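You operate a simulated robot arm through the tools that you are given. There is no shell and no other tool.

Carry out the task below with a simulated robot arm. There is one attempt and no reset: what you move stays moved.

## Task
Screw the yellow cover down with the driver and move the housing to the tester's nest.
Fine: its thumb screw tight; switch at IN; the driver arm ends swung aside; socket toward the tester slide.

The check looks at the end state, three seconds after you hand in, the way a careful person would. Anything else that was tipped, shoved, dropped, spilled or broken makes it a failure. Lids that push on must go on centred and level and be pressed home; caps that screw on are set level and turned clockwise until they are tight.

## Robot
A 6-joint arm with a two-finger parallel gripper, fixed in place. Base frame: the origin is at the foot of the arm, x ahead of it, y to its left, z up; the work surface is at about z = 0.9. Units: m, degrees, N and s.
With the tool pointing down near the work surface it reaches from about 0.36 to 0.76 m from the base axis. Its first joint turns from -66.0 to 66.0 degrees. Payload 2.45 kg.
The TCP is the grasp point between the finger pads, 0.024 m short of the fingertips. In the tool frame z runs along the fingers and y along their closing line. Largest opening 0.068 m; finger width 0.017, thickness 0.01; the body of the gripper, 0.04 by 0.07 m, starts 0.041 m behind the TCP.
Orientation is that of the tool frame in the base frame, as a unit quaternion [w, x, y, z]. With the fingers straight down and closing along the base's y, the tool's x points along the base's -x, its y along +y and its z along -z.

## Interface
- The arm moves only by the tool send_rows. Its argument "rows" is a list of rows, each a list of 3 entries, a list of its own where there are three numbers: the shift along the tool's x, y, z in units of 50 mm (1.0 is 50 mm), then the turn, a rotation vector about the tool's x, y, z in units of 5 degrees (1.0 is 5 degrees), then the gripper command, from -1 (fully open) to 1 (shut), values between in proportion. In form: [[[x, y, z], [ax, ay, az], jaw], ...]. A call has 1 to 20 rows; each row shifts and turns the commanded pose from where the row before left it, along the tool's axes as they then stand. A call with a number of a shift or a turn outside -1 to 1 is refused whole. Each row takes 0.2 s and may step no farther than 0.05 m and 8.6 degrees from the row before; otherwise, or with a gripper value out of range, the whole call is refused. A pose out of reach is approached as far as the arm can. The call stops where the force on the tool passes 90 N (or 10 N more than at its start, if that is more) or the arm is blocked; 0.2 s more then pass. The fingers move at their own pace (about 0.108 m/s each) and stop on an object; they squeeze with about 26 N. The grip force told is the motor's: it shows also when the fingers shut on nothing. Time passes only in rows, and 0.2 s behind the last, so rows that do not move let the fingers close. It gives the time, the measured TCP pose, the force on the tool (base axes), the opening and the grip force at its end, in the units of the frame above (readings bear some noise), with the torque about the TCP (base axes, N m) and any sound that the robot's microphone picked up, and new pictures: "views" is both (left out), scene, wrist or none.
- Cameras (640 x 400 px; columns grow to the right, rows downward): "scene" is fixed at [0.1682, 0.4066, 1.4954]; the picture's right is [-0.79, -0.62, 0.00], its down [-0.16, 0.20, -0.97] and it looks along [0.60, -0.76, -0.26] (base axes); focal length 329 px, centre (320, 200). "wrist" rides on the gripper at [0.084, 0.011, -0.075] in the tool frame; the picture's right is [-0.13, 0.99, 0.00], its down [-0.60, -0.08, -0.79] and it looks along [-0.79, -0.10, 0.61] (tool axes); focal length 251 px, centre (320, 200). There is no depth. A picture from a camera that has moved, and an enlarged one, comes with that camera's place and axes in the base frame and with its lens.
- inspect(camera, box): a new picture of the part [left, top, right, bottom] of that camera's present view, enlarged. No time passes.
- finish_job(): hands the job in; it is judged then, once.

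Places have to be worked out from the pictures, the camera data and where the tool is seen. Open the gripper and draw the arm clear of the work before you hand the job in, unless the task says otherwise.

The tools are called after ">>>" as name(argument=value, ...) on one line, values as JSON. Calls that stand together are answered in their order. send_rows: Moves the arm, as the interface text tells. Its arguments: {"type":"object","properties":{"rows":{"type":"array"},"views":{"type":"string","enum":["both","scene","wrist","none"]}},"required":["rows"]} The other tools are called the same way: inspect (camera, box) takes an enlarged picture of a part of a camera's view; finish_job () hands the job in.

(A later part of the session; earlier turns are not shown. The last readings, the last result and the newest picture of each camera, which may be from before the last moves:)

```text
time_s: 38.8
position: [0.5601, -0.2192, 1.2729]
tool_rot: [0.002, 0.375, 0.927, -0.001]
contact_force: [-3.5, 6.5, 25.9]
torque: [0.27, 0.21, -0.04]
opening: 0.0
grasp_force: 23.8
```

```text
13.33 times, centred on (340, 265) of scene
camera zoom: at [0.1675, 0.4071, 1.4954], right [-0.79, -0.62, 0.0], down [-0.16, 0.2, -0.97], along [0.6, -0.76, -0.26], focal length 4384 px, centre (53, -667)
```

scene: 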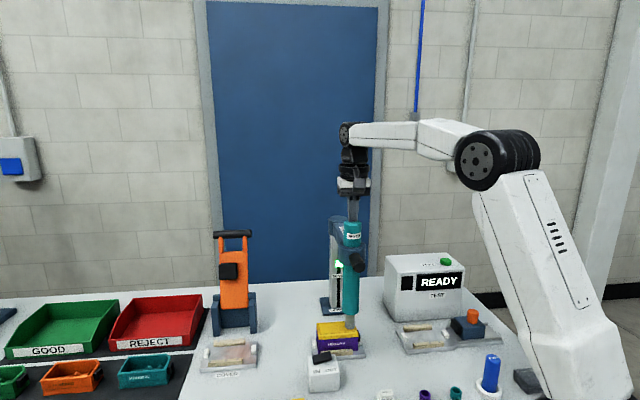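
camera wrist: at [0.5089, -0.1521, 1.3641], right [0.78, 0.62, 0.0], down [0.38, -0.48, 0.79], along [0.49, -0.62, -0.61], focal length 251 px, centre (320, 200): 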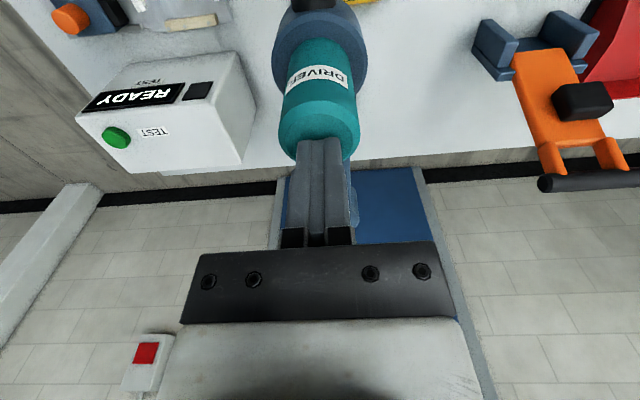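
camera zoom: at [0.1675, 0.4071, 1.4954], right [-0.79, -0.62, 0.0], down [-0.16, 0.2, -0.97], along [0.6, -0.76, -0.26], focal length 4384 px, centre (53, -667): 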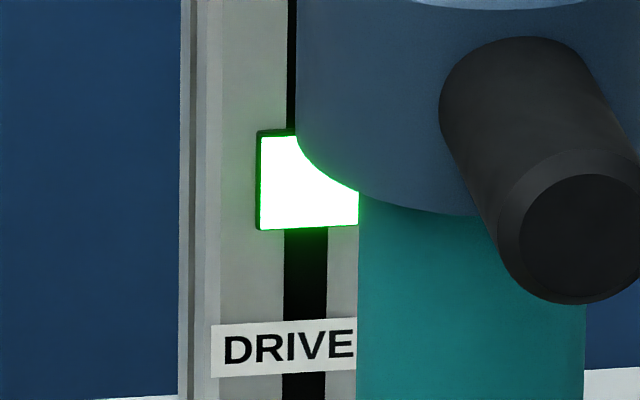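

The screw no longer sinks and the force climbs (26 N over 2 mm), which with the green lamp suggests it's tight. I'll hold a couple more seconds to be sure and check for any further turning.

>>> send_rows(rows=[[[0, 0, 0], [0, 0, 0], 1], [[0, 0, 0], [0, 0, 0], 1], [[0, 0, 0], [0, 0, 0], 1], [[0, 0, 0], [0, 0, 0], 1], [[0, 0, 0], [0, 0, 0], 1], [[0, 0, 0], [0, 0, 0], 1], [[0, 0, 0], [0, 0, 0], 1], [[0, 0, 0], [0, 0, 0], 1], [[0, 0, 0], [0, 0, 0], 1], [[0, 0, 0], [0, 0, 0], 1]], views="scene")

>>> inspect(camera="scene", box=[320, 290, 380, 340])

>>> inspect(camera="scene", box=[310, 230, 390, 320])

```text
time_s: 41.0
position: [0.559, -0.2196, 1.2725]
tool_rot: [0.002, 0.374, 0.927, 0.0]
contact_force: [-2.5, 7.5, 25.5]
torque: [0.35, 0.2, 0.03]
opening: 0.0
grasp_force: 23.9
```

scene: 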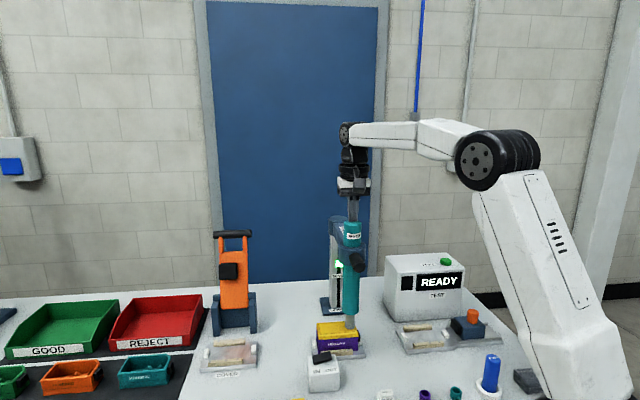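

```text
8.00 times, centred on (350, 315) of scene
camera zoom: at [0.1676, 0.4071, 1.4954], right [-0.79, -0.62, 0.0], down [-0.16, 0.2, -0.97], along [0.6, -0.76, -0.26], focal length 2630 px, centre (80, -720)
```

zoom: 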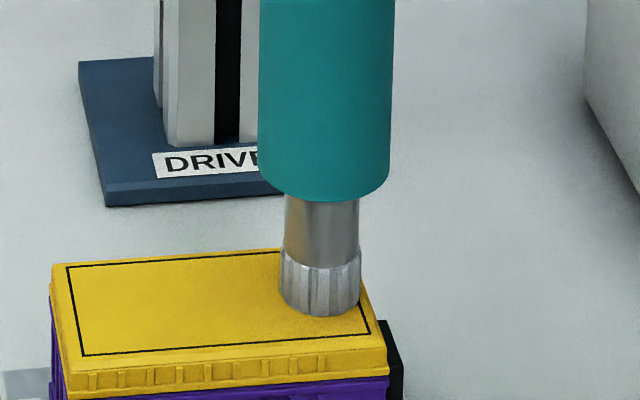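

```text
4.44 times, centred on (350, 275) of scene
camera zoom: at [0.1676, 0.4071, 1.4954], right [-0.79, -0.62, 0.0], down [-0.16, 0.2, -0.97], along [0.6, -0.76, -0.26], focal length 1461 px, centre (187, -133)
```

zoom: 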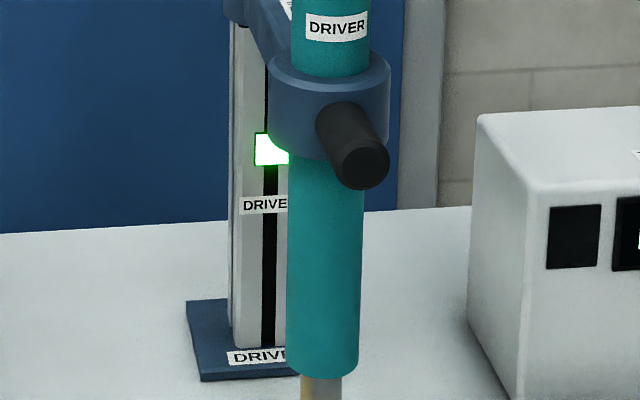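

Nothing moves any more and the lamp stays green, so I take the screw as tight. I'll ease up and see that the driver springs back off the screw.

>>> send_rows(rows=[[[0, 0, -0.06], [0, 0, 0], 1], [[0, 0, -0.1], [0, 0, 0], 1], [[0, 0, -0.1], [0, 0, 0], 1], [[0, 0, -0.15], [0, 0, 0], 1], [[0, 0, -0.2], [0, 0, 0], 1], [[0, 0, -0.5], [0, 0, 0], 1], [[0, 0, -0.8], [0, 0, 0], 1]])

>>> inspect(camera="scene", box=[320, 290, 380, 340])

>>> inspect(camera="scene", box=[310, 190, 400, 310])

```text
time_s: 42.6
position: [0.5608, -0.2169, 1.3666]
tool_rot: [0.0, 0.374, 0.927, -0.001]
contact_force: [1.3, 1.1, 0.3]
torque: [0.0, -0.01, 0.0]
opening: 0.0
grasp_force: 23.5
camera wrist: at [0.5088, -0.1506, 1.4405], right [0.78, 0.62, 0.0], down [0.38, -0.48, 0.79], along [0.49, -0.62, -0.61], focal length 251 px, centre (320, 200)
```

scene: 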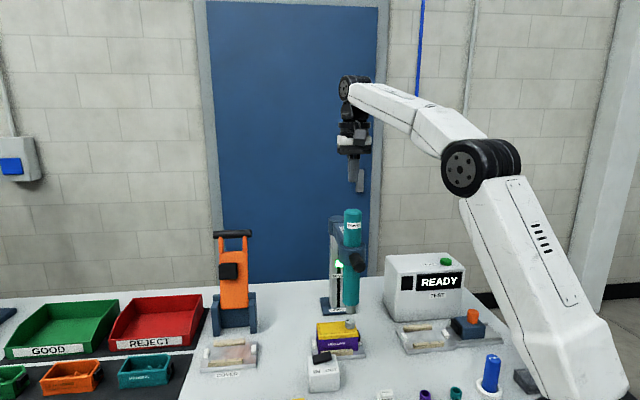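
wrist: 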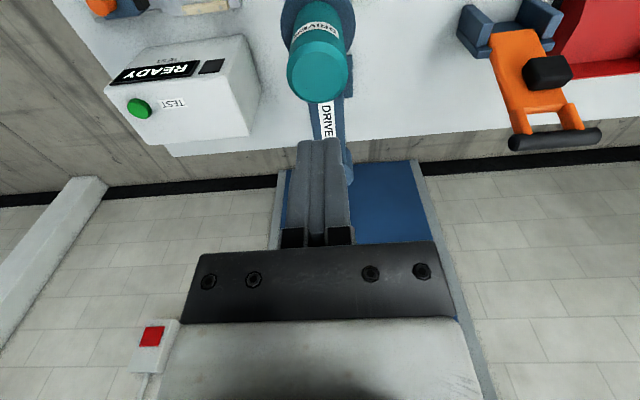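

```text
8.00 times, centred on (350, 315) of scene
camera zoom: at [0.1681, 0.4067, 1.4954], right [-0.79, -0.62, 0.0], down [-0.16, 0.2, -0.97], along [0.6, -0.76, -0.26], focal length 2630 px, centre (80, -720)
```

zoom: 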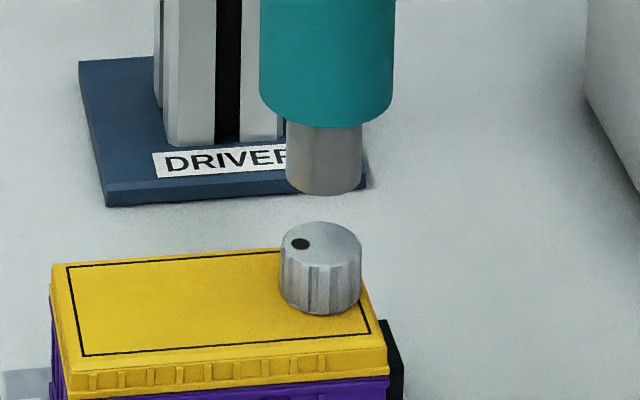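

```text
3.33 times, centred on (355, 250) of scene
camera zoom: at [0.1681, 0.4067, 1.4954], right [-0.79, -0.62, 0.0], down [-0.16, 0.2, -0.97], along [0.6, -0.76, -0.26], focal length 1096 px, centre (203, 33)
```

zoom: 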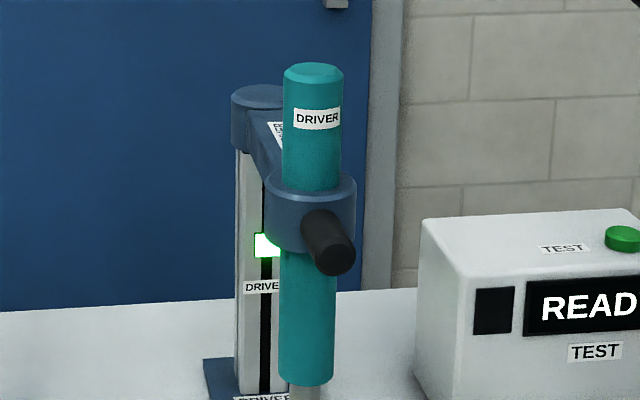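

The driver sprang back up, the screw's dot has turned and its head sits lower, and the lamp stays green. Now I'll move out in front of the handle again, open and tilt as before, to swing the arm back aside.

>>> send_rows(rows=[[[0.707, 0, 0], [0, 0, 0], 1], [[0.707, 0, 0], [0, 0, 0], 0], [[0.707, 0, 0], [0, 0, 0], -1], [[0, 0, 0], [0, -1, 0], -1], [[0, 0, 0], [0, -1, 0], -1], [[0, 0, 0], [0, -1, 0], -1], [[0.29, 0, 0.8], [0, 0, 0], -1], [[0, 0, 0.8], [0, 0, 0], -1], [[0, 0, 0.8], [0, 0, 0], -1], [[0, 0, 0], [0, 0, 0], -1]])

```text
time_s: 44.8
position: [0.501, -0.1595, 1.2481]
tool_rot: [0.12, 0.371, 0.919, -0.049]
contact_force: [0.2, 0.2, 0.2]
torque: [-0.02, -0.02, -0.02]
opening: 0.0678
grasp_force: 0.1
camera wrist: at [0.4365, -0.0805, 1.297], right [0.78, 0.63, 0.03], down [0.22, -0.32, 0.92], along [0.59, -0.71, -0.38], focal length 251 px, centre (320, 200)
```

scene: 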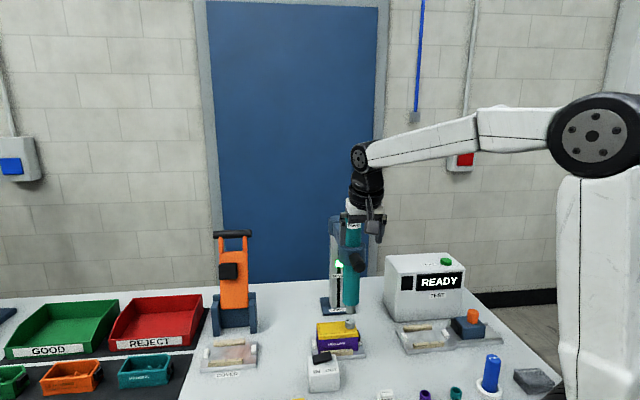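
wrist: 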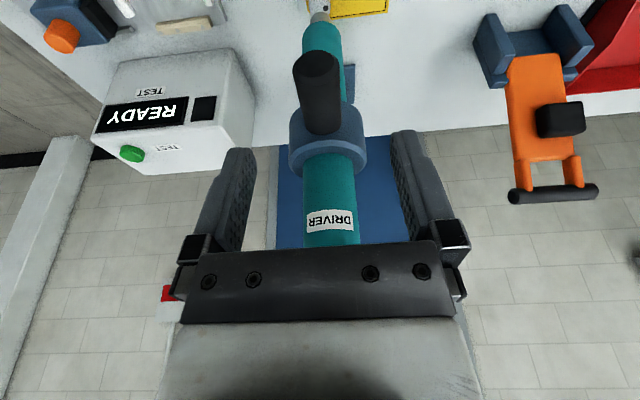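

The handle lies centrally between the open fingers. I'll go down the remaining 85 mm and close on it.

>>> send_rows(rows=[[[0.05, 0, 0.6], [0, 0, 0], -1], [[0.06, 0, 0.6], [0, 0, 0], -1], [[0, 0, 0.5], [0, 0, 0], -1], [[0, 0, 0], [0, 0, 0], -1], [[0, 0, 0], [0, 0, 0], 0], [[0, 0, 0], [0, 0, 0], 0.4], [[0, 0, 0], [0, 0, 0], 1], [[0, 0, 0], [0, 0, 0], 1]])

```text
time_s: 46.6
position: [0.5118, -0.1687, 1.1632]
tool_rot: [0.121, 0.373, 0.919, -0.051]
contact_force: [-0.7, -3.4, -3.9]
torque: [-0.32, -0.24, -0.69]
opening: 0.0278
grasp_force: 42.3
camera wrist: at [0.4463, -0.0905, 1.2131], right [0.78, 0.63, 0.03], down [0.22, -0.32, 0.92], along [0.59, -0.71, -0.39], focal length 251 px, centre (320, 200)
```

scene: 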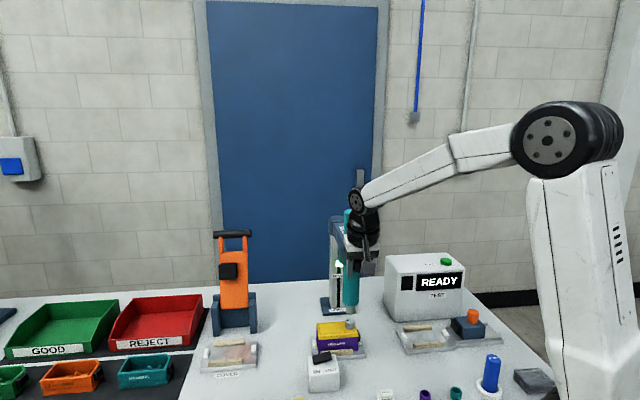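
wrist: 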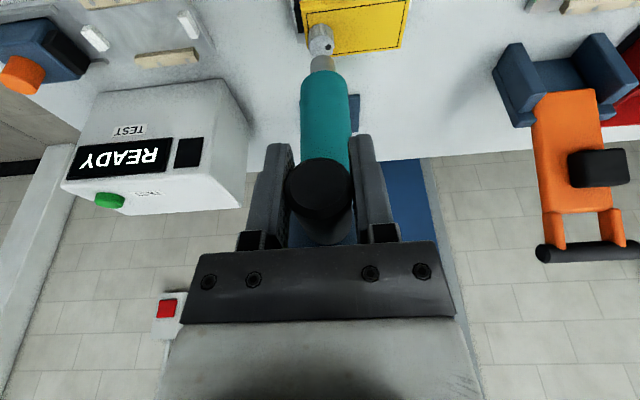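

Gripped again with low force. I'll swing clockwise back along the same arc, 25° first.

>>> send_rows(rows=[[[-0.012, 0.222, 0.003], [0.13, 0, 0.483], 1], [[-0.025, 0.443, 0.005], [0.259, 0, 0.966], 1], [[-0.025, 0.443, 0.005], [0.259, 0, 0.966], 1], [[-0.025, 0.443, 0.005], [0.259, 0, 0.966], 1], [[-0.025, 0.443, 0.005], [0.259, 0, 0.966], 1], [[-0.012, 0.222, 0.003], [0.13, 0, 0.483], 1]], views="scene")

```text
time_s: 48.0
position: [0.6004, -0.1102, 1.1641]
tool_rot: [0.108, 0.563, 0.816, -0.074]
contact_force: [1.0, -11.7, 8.8]
torque: [-0.68, -0.13, -0.61]
opening: 0.0272
grasp_force: 41.7
```

scene: 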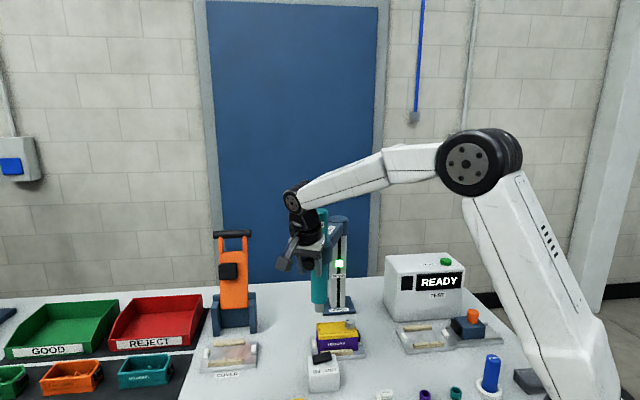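

The arm follows well with about 12 N of inward pull. I'll swing the remaining 25° with a slightly smaller radius.

>>> send_rows(rows=[[[-0.035, 0.443, 0.007], [0.259, 0, 0.966], 1], [[-0.03, 0.443, 0.007], [0.259, 0, 0.966], 1], [[-0.025, 0.443, 0.005], [0.259, 0, 0.966], 1], [[-0.025, 0.443, 0.005], [0.259, 0, 0.966], 1], [[-0.02, 0.35, 0.004], [0.207, 0, 0.773], 1], [[0, 0, 0], [0, 0, 0], 1]])

>>> inspect(camera="scene", box=[200, 180, 380, 310])

```text
time_s: 49.4
position: [0.7044, -0.0932, 1.1638]
tool_rot: [0.088, 0.718, 0.684, -0.094]
contact_force: [6.4, 19.6, -5.7]
torque: [-0.07, 0.07, 0.87]
opening: 0.0277
grasp_force: 42.2
camera wrist: at [0.7208, 0.0074, 1.2131], right [0.98, -0.17, 0.03], down [-0.1, -0.38, 0.92], along [-0.15, -0.91, -0.39], focal length 251 px, centre (320, 200)
```

scene: 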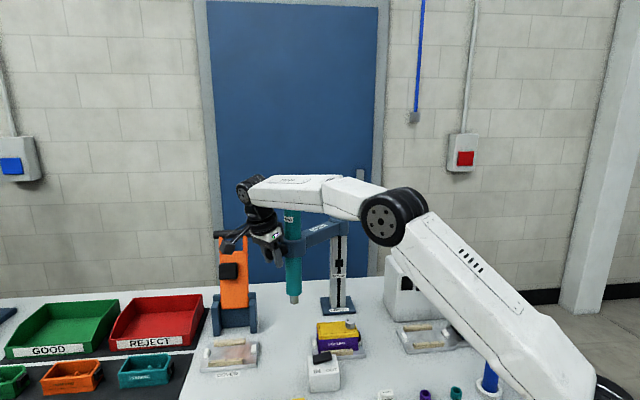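
wrist: 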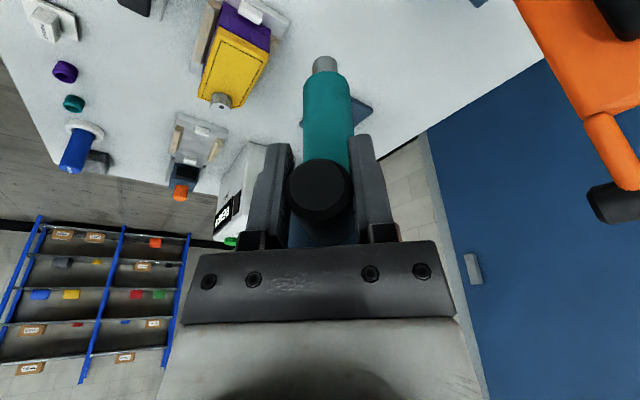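

```text
3.08 times, centred on (290, 245) of scene
camera zoom: at [0.1685, 0.4074, 1.4952], right [-0.79, -0.62, 0.0], down [-0.16, 0.2, -0.97], along [0.6, -0.76, -0.26], focal length 1012 px, centre (412, 62)
```

zoom: 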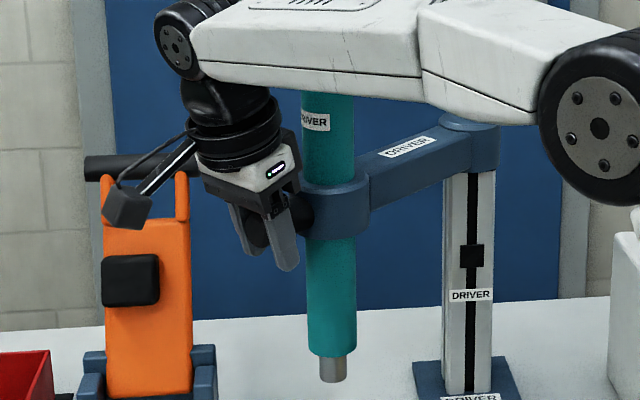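

The arm is about 3° short of where it started. I'll swing the last bit to its aside stop.

>>> send_rows(rows=[[[0.01, 0.12, -0.002], [0.073, 0, 0.27], 1], [[0.01, 0.12, -0.002], [0.073, 0, 0.27], 1], [[0, 0, 0], [0, 0, 0], 1]])

>>> inspect(camera="scene", box=[200, 180, 380, 310])

```text
time_s: 50.2
position: [0.7165, -0.0932, 1.1645]
tool_rot: [0.086, 0.735, 0.666, -0.099]
contact_force: [-11.3, 17.2, -6.9]
torque: [0.11, 0.18, 0.73]
opening: 0.0274
grasp_force: 41.5
camera wrist: at [0.738, 0.0057, 1.2128], right [0.97, -0.23, 0.03], down [-0.11, -0.37, 0.92], along [-0.2, -0.9, -0.38], focal length 251 px, centre (320, 200)
```

scene: 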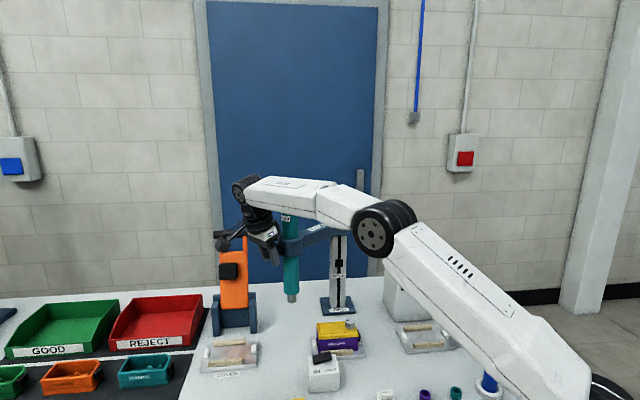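
wrist: 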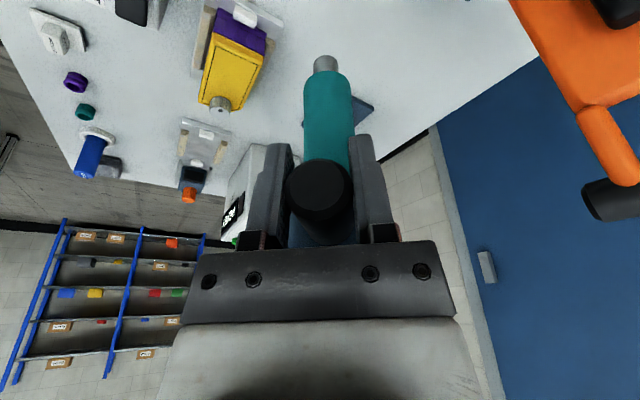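

```text
3.08 times, centred on (290, 245) of scene
camera zoom: at [0.1679, 0.4073, 1.4953], right [-0.79, -0.62, 0.0], down [-0.16, 0.2, -0.97], along [0.6, -0.76, -0.26], focal length 1012 px, centre (412, 62)
```

zoom: 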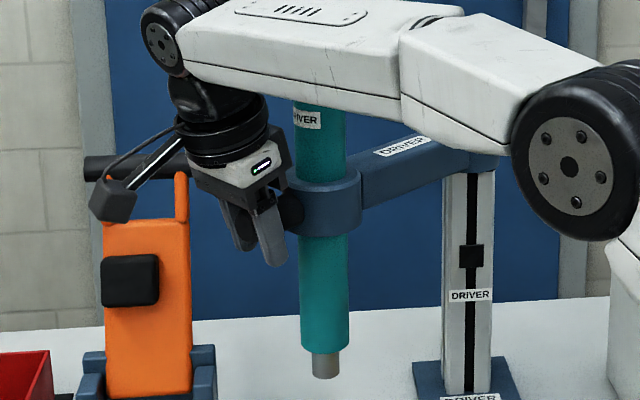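

The arm is back at its starting place aside. I'll open the fingers and withdraw up along the approach line, then toward the robot.

>>> send_rows(rows=[[[0, 0, 0], [0, 0, 0], 0.5], [[0, 0, 0], [0, 0, 0], 0], [[0, 0, 0], [0, 0, 0], -1], [[0, 0, 0], [0, 0, 0], -1], [[0, 0, -0.5], [0, 0, 0], -1], [[0, 0, -0.6], [0, 0, 0], -1], [[0, -0.1, -0.6], [0, 0, 0], -1], [[0, -0.3, -0.5], [0, 0, 0], -1], [[0, -0.8, -0.3], [0, 0, 0], -1], [[0, -0.9, -0.2], [0, 0, 0], -1], [[0, -0.9, 0], [0, 0, 0], -1], [[0, 0, 0], [0, 0, 0], -1]])

>>> inspect(camera="scene", box=[200, 180, 380, 310])

```text
time_s: 52.8
position: [0.5699, -0.044, 1.2943]
tool_rot: [0.088, 0.736, 0.664, -0.097]
contact_force: [0.9, 1.5, 0.6]
torque: [0.02, 0.03, 0.01]
opening: 0.068
grasp_force: 0.2
camera wrist: at [0.5911, 0.0566, 1.3438], right [0.97, -0.22, 0.03], down [-0.12, -0.37, 0.92], along [-0.19, -0.9, -0.38], focal length 251 px, centre (320, 200)
```

scene: 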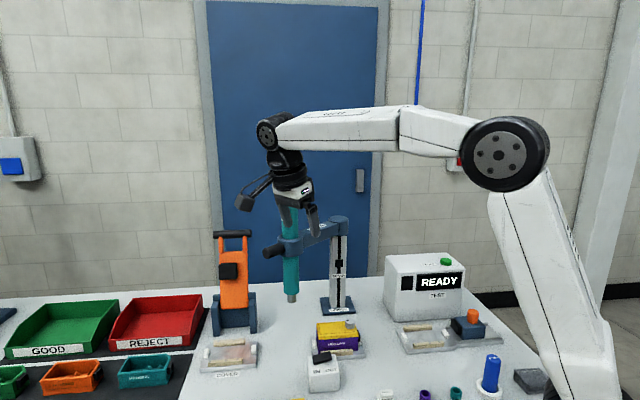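
wrist: 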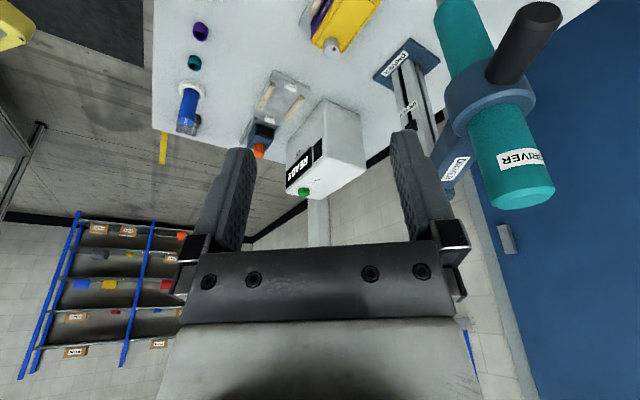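

```text
3.08 times, centred on (290, 245) of scene
camera zoom: at [0.1681, 0.4067, 1.4954], right [-0.79, -0.62, 0.0], down [-0.16, 0.2, -0.97], along [0.6, -0.76, -0.26], focal length 1012 px, centre (412, 62)
```

zoom: 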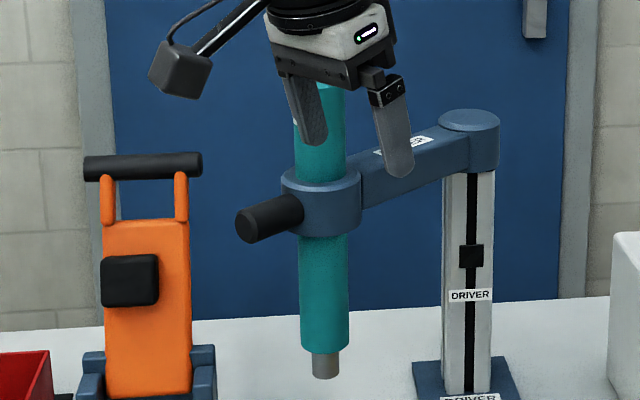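

The driver is parked aside as it was at the start. Now for the housing: I'll stand the tool upright and turn it to -45°, so the fingers close across the housing's narrow width.

>>> send_rows(rows=[[[0, -0.5, 0], [0, 1, 0], -1], [[0, -0.5, 0], [0, 1, 0], -1], [[0, 0, 0], [0, 1, 0], -1], [[0, 0, 0], [0, 0, -1], -1], [[0, 0, 0], [0, 0, -1], -1], [[0, 0, 0], [0, 0, -1], -1], [[0, 0, 0], [0, 0, -1], -1], [[0, 0, 0], [0, 0, -1], -1], [[0, 0, 0], [0, 0, -1], -1], [[0, 0, 0], [0, 0, -1], -1], [[0, 0, 0], [0, 0, -1], -1], [[0, 0, 0], [0, 0, -1], -1], [[0, 0, 0], [0, 0, -1], -1], [[0, 0, 0], [0, 0, -1], -1], [[0, 0, 0], [0, 0, -1], -1], [[0, 0, 0], [0, 0, -1], -1], [[0, 0, 0], [0, 0, -1], -1], [[0, 0, 0], [0, 0, -1], -1], [[0, 0, 0], [0, 0, -1], -1], [[0, 0, 0], [0, 0, -1], -1]], views="none")

>>> send_rows(rows=[[[0, 0, 0], [0, 0, -1], -1], [[0, 0, 0], [0, 0, -1], -1], [[0, 0, 0], [0, 0, -1], -1], [[0, 0, 0], [0, 0, -1], -1], [[0, 0, 0], [0, 0, -1], -1], [[0, 0, 0], [0, 0, -1], -1], [[0, 0, 0], [0, 0, -1], -1], [[0, 0, 0], [0, 0, -1], -1], [[0, 0, 0], [0, 0, -1], -1], [[0, 0, 0], [0, 0, -1], -1], [[0, 0, 0], [0, 0, -1], -1], [[0, 0, 0], [0, 0, 0], -1]])

```text
time_s: 57.0
position: [0.5219, -0.0397, 1.295]
tool_rot: [0.0, 0.093, 0.996, 0.001]
contact_force: [0.2, -0.2, -0.8]
torque: [-0.03, -0.03, 0.02]
opening: 0.068
grasp_force: 0.1
```

```text
time_s: 59.6
position: [0.522, -0.0402, 1.2947]
tool_rot: [0.0, -0.377, 0.926, 0.0]
contact_force: [0.3, -0.4, 0.2]
torque: [-0.02, 0.0, -0.01]
opening: 0.068
grasp_force: 0.0
camera wrist: at [0.4542, -0.0895, 1.3681], right [-0.6, 0.8, 0.0], down [0.49, 0.37, 0.79], along [0.63, 0.48, -0.61], focal length 251 px, centre (320, 200)
```

scene: 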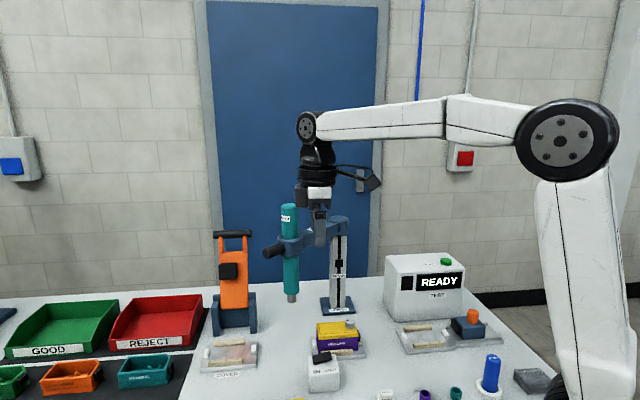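
wrist: 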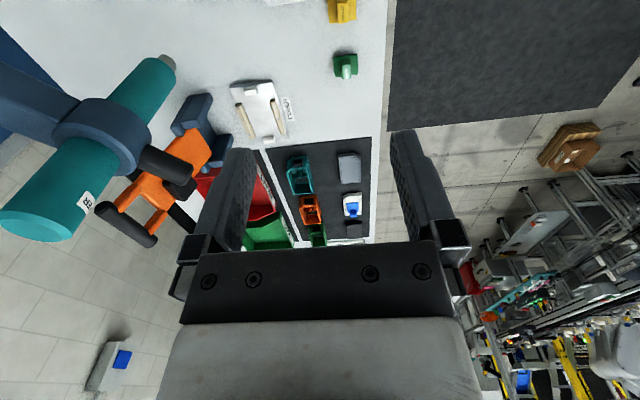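

The tool is at -44.3°. I'll move to a viewpoint behind the socket end of the housing to measure it for the grasp.

>>> send_rows(rows=[[[0.465, -0.44, 0.2], [0, 0, 0], -1], [[0.465, -0.44, 0.4], [0, 0, 0], -1], [[0.465, -0.44, 0.5], [0, 0, 0], -1], [[0.465, -0.44, 0.55], [0, 0, 0], -1], [[0.465, -0.44, 0.55], [0, 0, 0], -1], [[0.465, -0.44, 0.55], [0, 0, 0], -1], [[0.465, -0.44, 0.55], [0, 0, -0.14], -1], [[0, 0, 0], [0, 0, 0], -1]])

>>> inspect(camera="wrist", box=[220, 40, 420, 180])

>>> inspect(camera="scene", box=[300, 305, 380, 365])

```text
time_s: 61.4
position: [0.5135, -0.2652, 1.1314]
tool_rot: [0.0, -0.381, 0.925, 0.0]
contact_force: [0.5, 0.9, -0.5]
torque: [0.03, -0.02, -0.03]
opening: 0.0681
grasp_force: 0.0
camera wrist: at [0.4461, -0.3166, 1.2054], right [-0.61, 0.79, 0.0], down [0.48, 0.37, 0.79], along [0.63, 0.48, -0.61], focal length 251 px, centre (320, 200)
```

scene: 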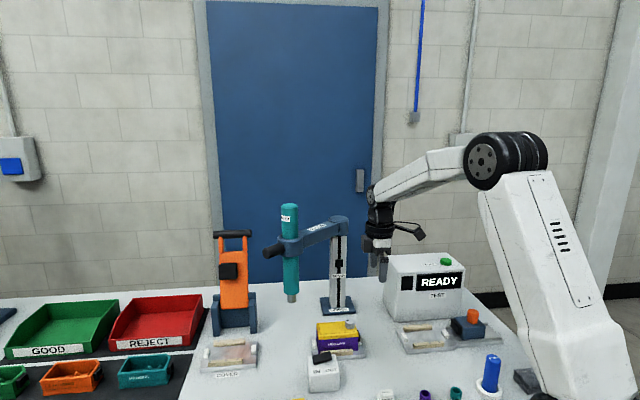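
wrist: 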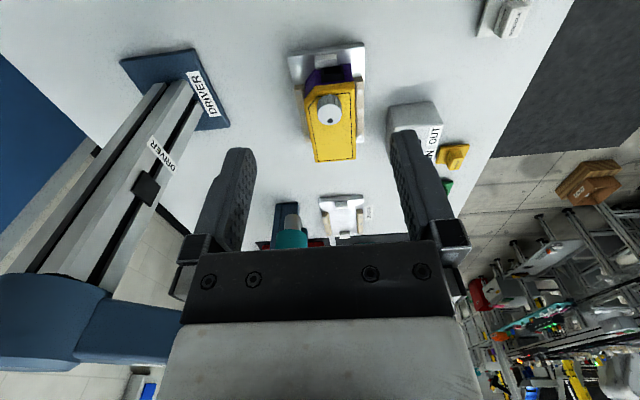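

```text
2.86 times, centred on (320, 110) of wrist
camera zoom: at [0.4461, -0.3166, 1.2054], right [-0.61, 0.79, 0.0], down [0.48, 0.37, 0.79], along [0.63, 0.48, -0.61], focal length 718 px, centre (320, 457)
```

zoom: 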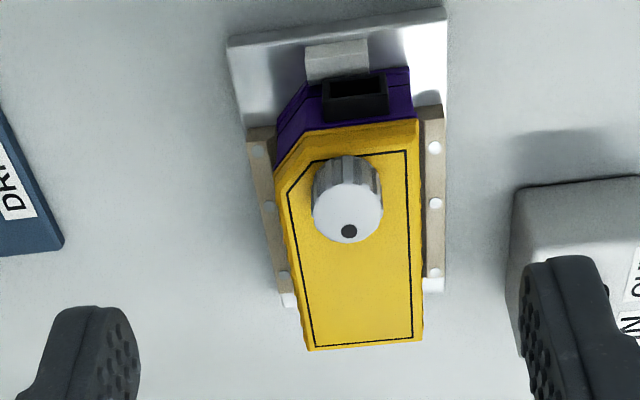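

```text
6.67 times, centred on (340, 335) of scene
camera zoom: at [0.1682, 0.4066, 1.4954], right [-0.79, -0.62, 0.0], down [-0.16, 0.2, -0.97], along [0.6, -0.76, -0.26], focal length 2192 px, centre (187, -700)
```

zoom: 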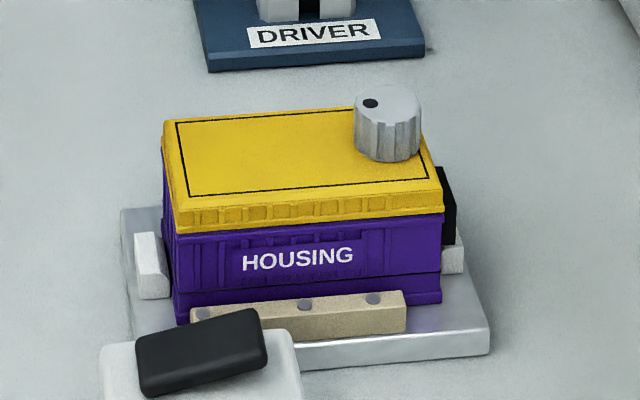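

The housing's cover measures about 54 mm across, centred on the same line as the screw, and lies at 45°. Comparing the rail dots of both nests gives a shift of about (-0.1695, -0.169), parallel and with the same orientation. I'll move by exactly that shift, empty, to check the tester's nest from the same relative viewpoint.

>>> send_rows(rows=[[[0.798, 0, 0], [0, 0, 0], -1], [[0.798, 0, 0], [0, 0, 0], -1], [[0.798, 0, 0], [0, 0, 0], -1], [[0.798, 0, 0], [0, 0, 0], -1], [[0.798, 0, 0], [0, 0, 0], -1], [[0.798, 0, 0], [0, 0, 0], -1], [[0, 0, 0], [0, 0, 0], -1]])

>>> inspect(camera="wrist", box=[220, 40, 420, 180])

```text
time_s: 63.0
position: [0.3435, -0.4342, 1.1316]
tool_rot: [0.0, -0.382, 0.924, -0.001]
contact_force: [0.0, -0.1, -0.7]
torque: [-0.01, 0.01, 0.0]
opening: 0.0679
grasp_force: 0.1
camera wrist: at [0.2768, -0.4851, 1.2051], right [-0.61, 0.79, 0.0], down [0.48, 0.37, 0.79], along [0.63, 0.48, -0.61], focal length 251 px, centre (320, 200)
```

scene: 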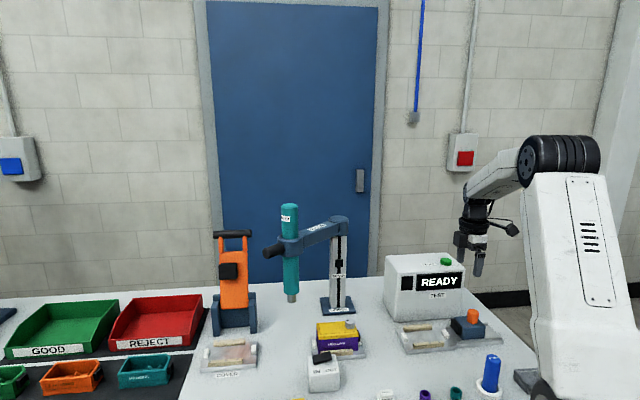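
wrist: 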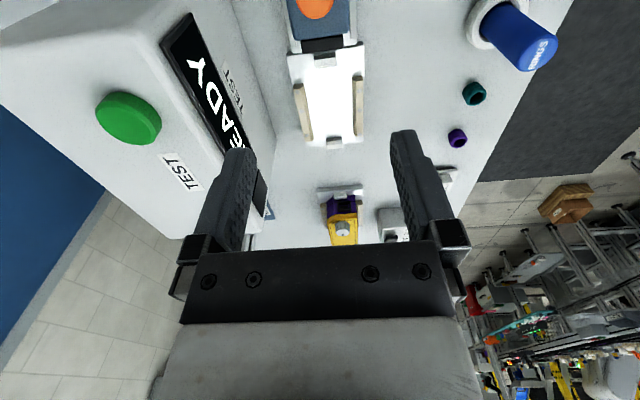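

```text
2.86 times, centred on (320, 110) of wrist
camera zoom: at [0.2768, -0.4851, 1.2051], right [-0.61, 0.79, 0.0], down [0.48, 0.37, 0.79], along [0.63, 0.48, -0.61], focal length 718 px, centre (320, 457)
```

zoom: 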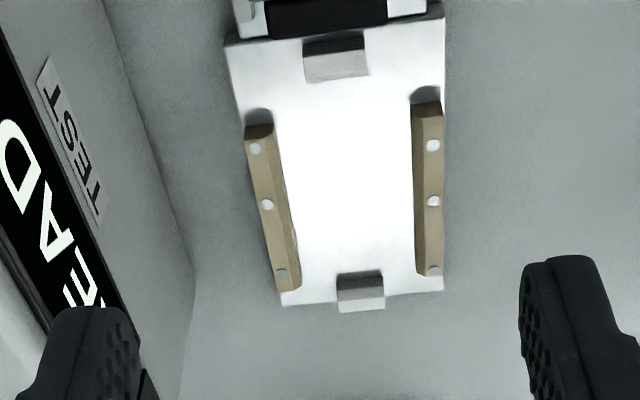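

The tester's nest looks identical from the same relative viewpoint (dots within about 1 mm), so the true shift is about (-0.170, -0.170). The slide is retracted clear of it. I'll go back above the housing, at the grasp line (0.587, -0.191), slightly off-centre away from the screw.

>>> send_rows(rows=[[[-0.983, 0, 0], [0, 0, 0], -1], [[-0.983, 0, 0], [0, 0, 0], -1], [[-0.983, 0, 0], [0, 0, 0], -1], [[-0.983, 0, 0], [0, 0, 0], -1], [[-0.983, 0, 0], [0, 0, 0], -1], [[-0.983, 0, 0], [0, 0, 0], -1], [[-0.983, 0, 0], [0, 0, 0], -1], [[0, 0, 0.7], [0, 0, 0], -1], [[0, 0, 0.7], [0, 0, 0], -1], [[0, 0, 0], [0, 0, 0], -1]])

>>> inspect(camera="wrist", box=[200, 0, 440, 180])

>>> inspect(camera="scene", box=[300, 280, 380, 365])

```text
time_s: 65.2
position: [0.59, -0.1901, 1.0584]
tool_rot: [0.001, -0.382, 0.924, -0.001]
contact_force: [-0.5, 0.5, 0.3]
torque: [0.0, -0.02, -0.01]
opening: 0.068
grasp_force: 0.0
camera wrist: at [0.5228, -0.241, 1.1324], right [-0.61, 0.79, 0.0], down [0.48, 0.37, 0.79], along [0.63, 0.48, -0.61], focal length 251 px, centre (320, 200)
```

scene: 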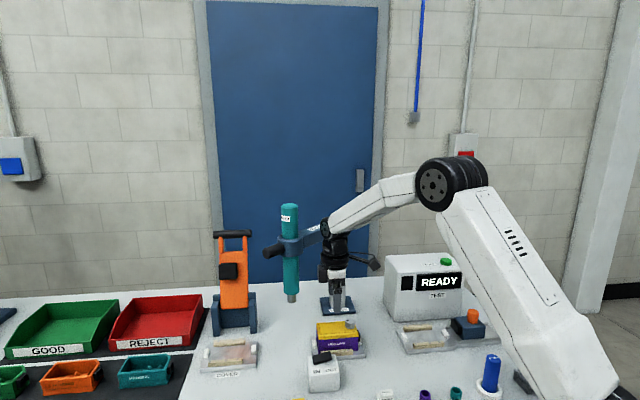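
wrist: 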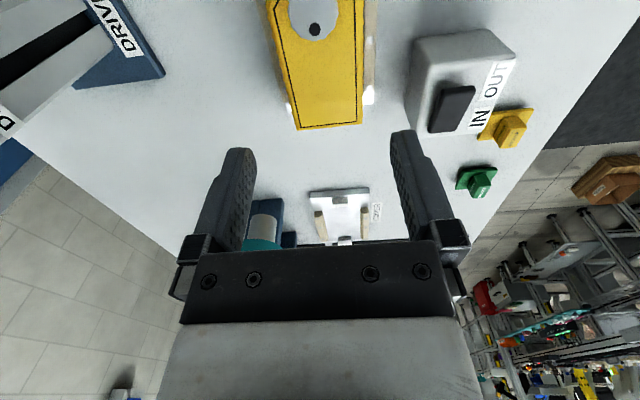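

```text
2.22 times, centred on (320, 90) of wrist
camera zoom: at [0.5228, -0.241, 1.1324], right [-0.61, 0.79, 0.0], down [0.48, 0.37, 0.79], along [0.63, 0.48, -0.61], focal length 559 px, centre (320, 444)
```

zoom: 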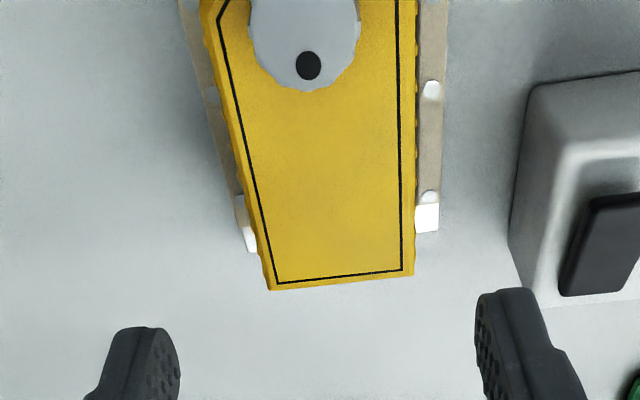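

```text
4.71 times, centred on (340, 322) of scene
camera zoom: at [0.1682, 0.4067, 1.4954], right [-0.79, -0.62, 0.0], down [-0.16, 0.2, -0.97], along [0.6, -0.76, -0.26], focal length 1547 px, centre (226, -376)
```

zoom: 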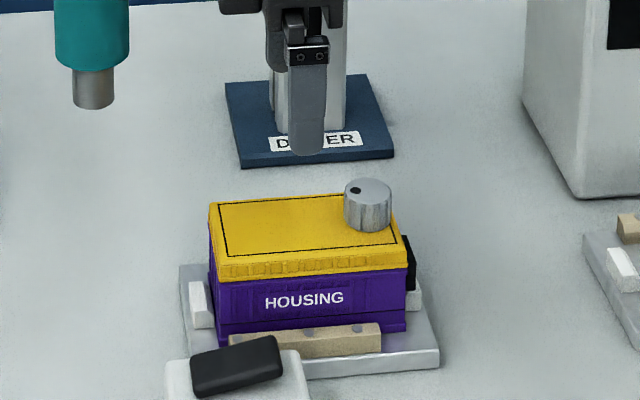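

The fingers straddle the housing with a 1.5 mm lateral trim needed. I'll trim and lower to TCP z≈0.952, which keeps the fingertips a few mm above the 0.922 rails.

>>> send_rows(rows=[[[0.08, 0.03, 0.6], [0, 0, 0], -1], [[0, 0, 0.7], [0, 0, 0], -1], [[0, 0, 0.5], [0, 0, 0], -1], [[0, 0, 0.15], [0, 0, 0], -1], [[0, 0, 0.1], [0, 0, 0], -1], [[0, 0, 0.08], [0, 0, 0], -1], [[0, 0, 0], [0, 0, 0], -1]])

>>> inspect(camera="scene", box=[300, 280, 380, 365])

>>> inspect(camera="wrist", box=[200, 0, 440, 240])

```text
time_s: 66.8
position: [0.5837, -0.193, 0.9541]
tool_rot: [0.0, -0.382, 0.924, -0.001]
contact_force: [0.1, -0.7, -0.3]
torque: [0.0, 0.01, -0.02]
opening: 0.0681
grasp_force: 0.1
camera wrist: at [0.5163, -0.2439, 1.028], right [-0.61, 0.79, 0.0], down [0.48, 0.37, 0.79], along [0.63, 0.48, -0.61], focal length 251 px, centre (320, 200)
```

scene: 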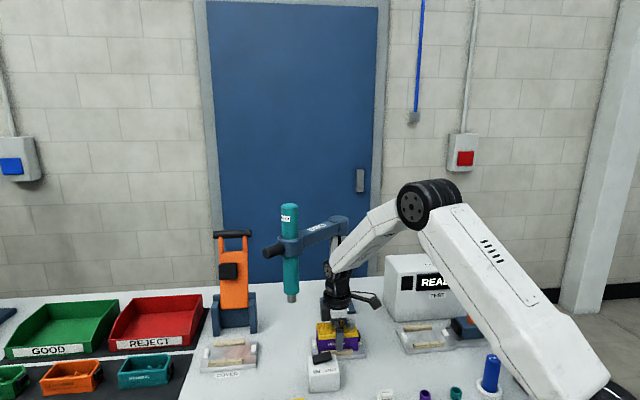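
wrist: 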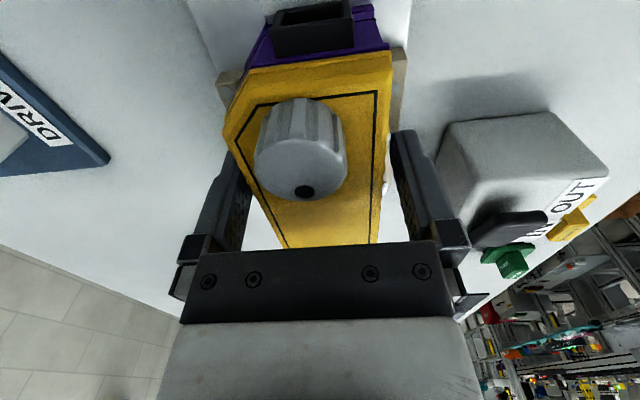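

```text
4.71 times, centred on (340, 322) of scene
camera zoom: at [0.1682, 0.4066, 1.4954], right [-0.79, -0.62, 0.0], down [-0.16, 0.2, -0.97], along [0.6, -0.76, -0.26], focal length 1547 px, centre (226, -376)
```

zoom: 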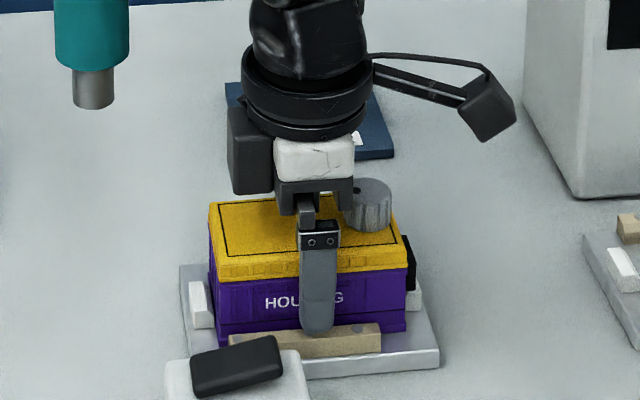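

```text
1.67 times, centred on (320, 120) of wrist
camera zoom: at [0.5163, -0.2439, 1.028], right [-0.61, 0.79, 0.0], down [0.48, 0.37, 0.79], along [0.63, 0.48, -0.61], focal length 419 px, centre (320, 333)
```

zoom: 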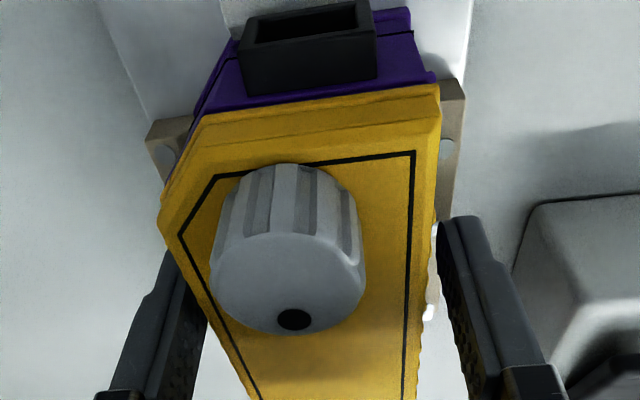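

The fingers flank the housing just above the rails, clear of the screw. I'll close gently on it.

>>> send_rows(rows=[[[0, 0, 0], [0, 0, 0], -0.4], [[0, 0, 0], [0, 0, 0], 0], [[0, 0, 0], [0, 0, 0], 1], [[0, 0, 0], [0, 0, 0], 1], [[0, 0, 0], [0, 0, 0], 1]])

>>> inspect(camera="scene", box=[300, 280, 380, 365])

```text
time_s: 68.0
position: [0.5829, -0.192, 0.9542]
tool_rot: [0.0, -0.382, 0.924, 0.0]
contact_force: [0.2, 0.3, -0.5]
torque: [0.02, -0.01, -0.01]
opening: 0.0534
grasp_force: 26.0
camera wrist: at [0.5164, -0.2439, 1.0282], right [-0.61, 0.79, 0.0], down [0.48, 0.37, 0.79], along [0.63, 0.48, -0.61], focal length 251 px, centre (320, 200)
```

scene: 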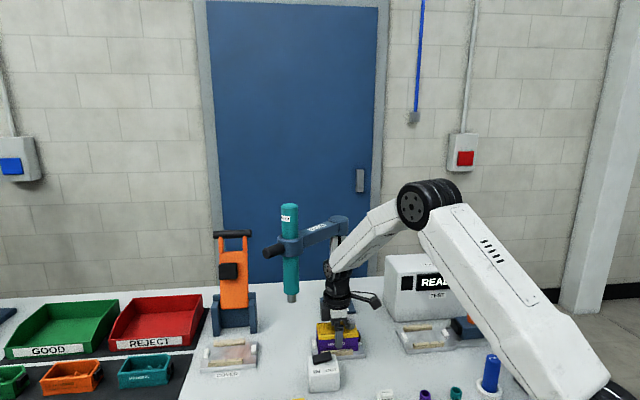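
wrist: 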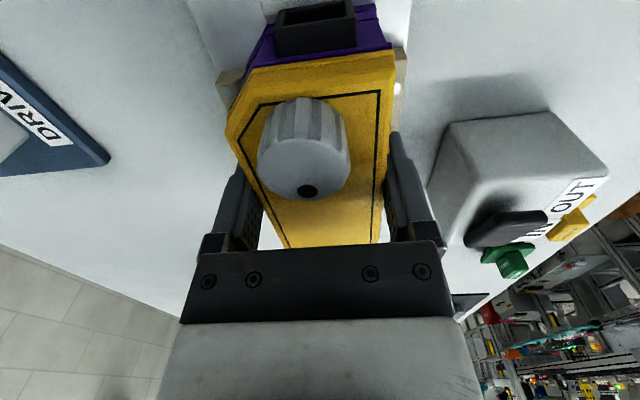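

```text
4.71 times, centred on (340, 322) of scene
camera zoom: at [0.1682, 0.4066, 1.4954], right [-0.79, -0.62, 0.0], down [-0.16, 0.2, -0.97], along [0.6, -0.76, -0.26], focal length 1547 px, centre (226, -376)
```

zoom: 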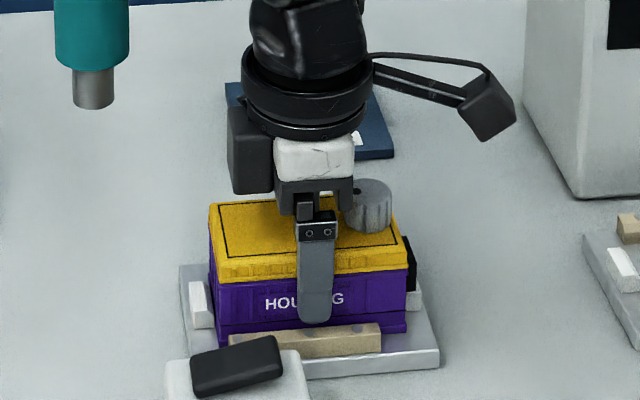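

Held at 53.4 mm opening with no net force. I'll lift slowly 60 mm and check that the housing comes with its cover.

>>> send_rows(rows=[[[0, 0, -0.05], [0, 0, 0], 1], [[0, 0, -0.1], [0, 0, 0], 1], [[0, 0, -0.15], [0, 0, 0], 1], [[0, 0, -0.3], [0, 0, 0], 1], [[0, 0, -0.3], [0, 0, 0], 1], [[0, 0, -0.3], [0, 0, 0], 1], [[0, 0, 0], [0, 0, 0], 1]])

>>> inspect(camera="scene", box=[290, 260, 390, 365])

```text
time_s: 69.6
position: [0.5837, -0.1924, 1.0129]
tool_rot: [0.001, -0.381, 0.924, 0.0]
contact_force: [-0.6, 0.5, -2.3]
torque: [-0.01, -0.03, -0.01]
opening: 0.0537
grasp_force: 25.8
camera wrist: at [0.518, -0.2431, 1.0867], right [-0.61, 0.79, 0.0], down [0.48, 0.37, 0.79], along [0.63, 0.48, -0.61], focal length 251 px, centre (320, 200)
```

scene: 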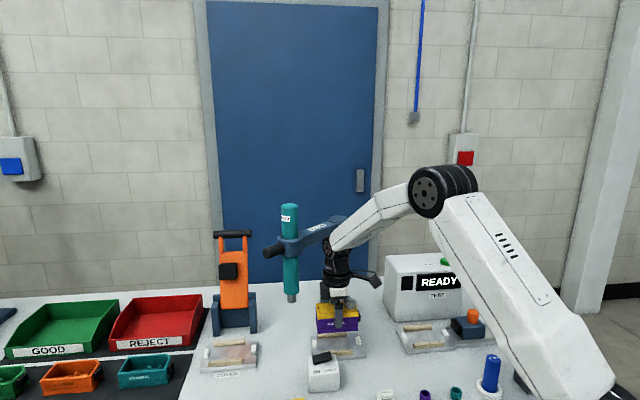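
wrist: 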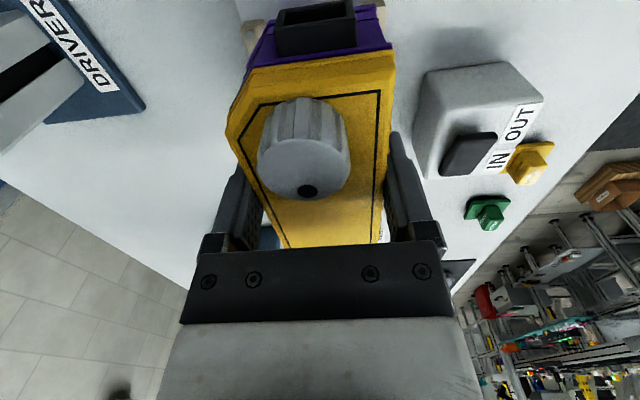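

```text
3.81 times, centred on (340, 312) of scene
camera zoom: at [0.1682, 0.4066, 1.4954], right [-0.79, -0.62, 0.0], down [-0.16, 0.2, -0.97], along [0.6, -0.76, -0.26], focal length 1252 px, centre (244, -229)
```

zoom: 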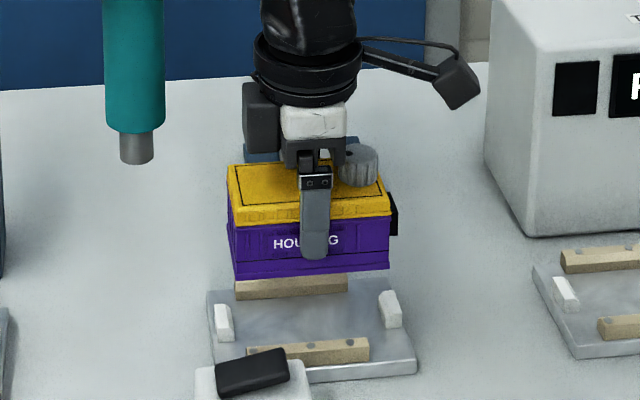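

The housing is lifted level with its cover on, leaving the nest undisturbed. I'll carry it 240 mm along its own axis toward the tester's nest.

>>> send_rows(rows=[[[0.3, 0, -0.1], [0, 0, 0], 1], [[0.6, 0, -0.1], [0, 0, 0], 1], [[0.65, 0, 0], [0, 0, 0], 1], [[0.65, 0, 0], [0, 0, 0], 1], [[0.65, 0, 0], [0, 0, 0], 1], [[0.65, 0, 0], [0, 0, 0], 1], [[0.65, 0, 0], [0, 0, 0], 1], [[0.456, -0.014, 0], [0, 0, 0], 1], [[0.2, 0, 0], [0, 0, 0], 1], [[0, 0, 0], [0, 0, 0], 1]])

>>> inspect(camera="scene", box=[380, 270, 500, 370])

>>> inspect(camera="wrist", box=[200, 0, 440, 240])

```text
time_s: 71.8
position: [0.4134, -0.3642, 1.0229]
tool_rot: [0.0, -0.381, 0.925, 0.001]
contact_force: [0.3, 0.1, -2.2]
torque: [0.03, 0.02, -0.02]
opening: 0.0536
grasp_force: 26.6
camera wrist: at [0.3458, -0.4151, 1.0977], right [-0.61, 0.79, 0.0], down [0.48, 0.37, 0.79], along [0.63, 0.48, -0.61], focal length 251 px, centre (320, 200)
```

scene: 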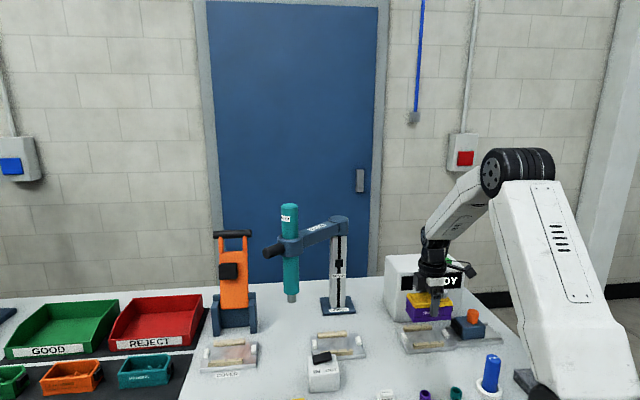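
wrist: 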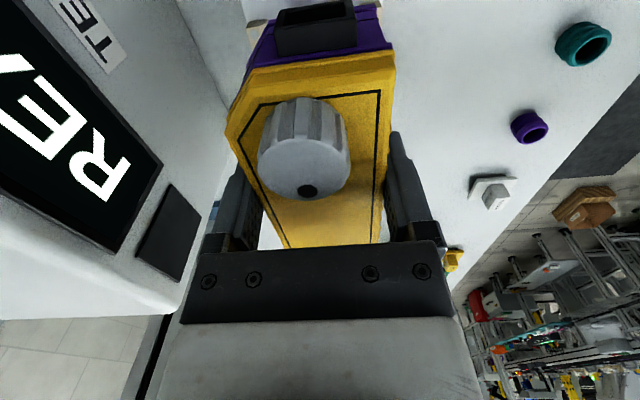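

```text
4.00 times, centred on (440, 320) of scene
camera zoom: at [0.1682, 0.4066, 1.4954], right [-0.79, -0.62, 0.0], down [-0.16, 0.2, -0.97], along [0.6, -0.76, -0.26], focal length 1315 px, centre (-160, -280)
```

zoom: 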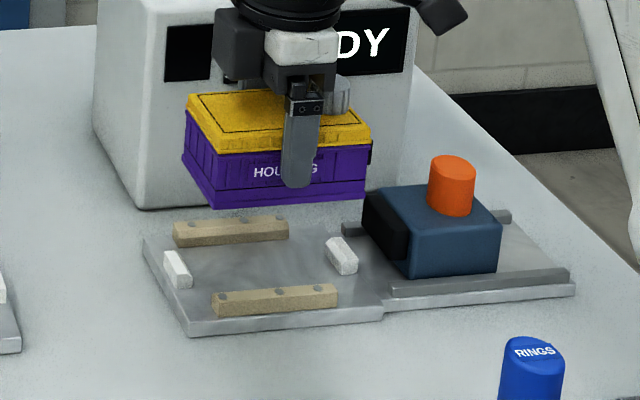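

```text
1.67 times, centred on (320, 120) of wrist
camera zoom: at [0.3458, -0.4151, 1.0977], right [-0.61, 0.79, 0.0], down [0.48, 0.37, 0.79], along [0.63, 0.48, -0.61], focal length 419 px, centre (320, 333)
```

zoom: 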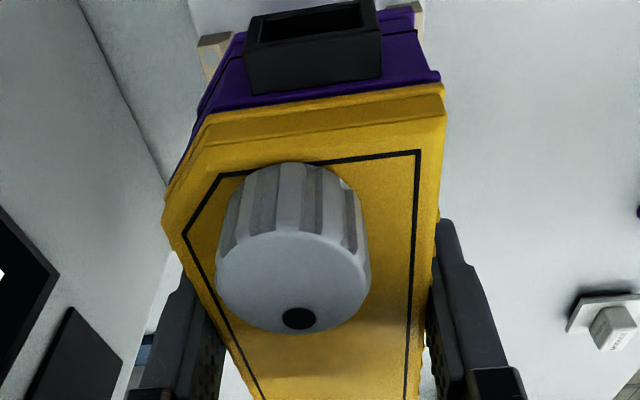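

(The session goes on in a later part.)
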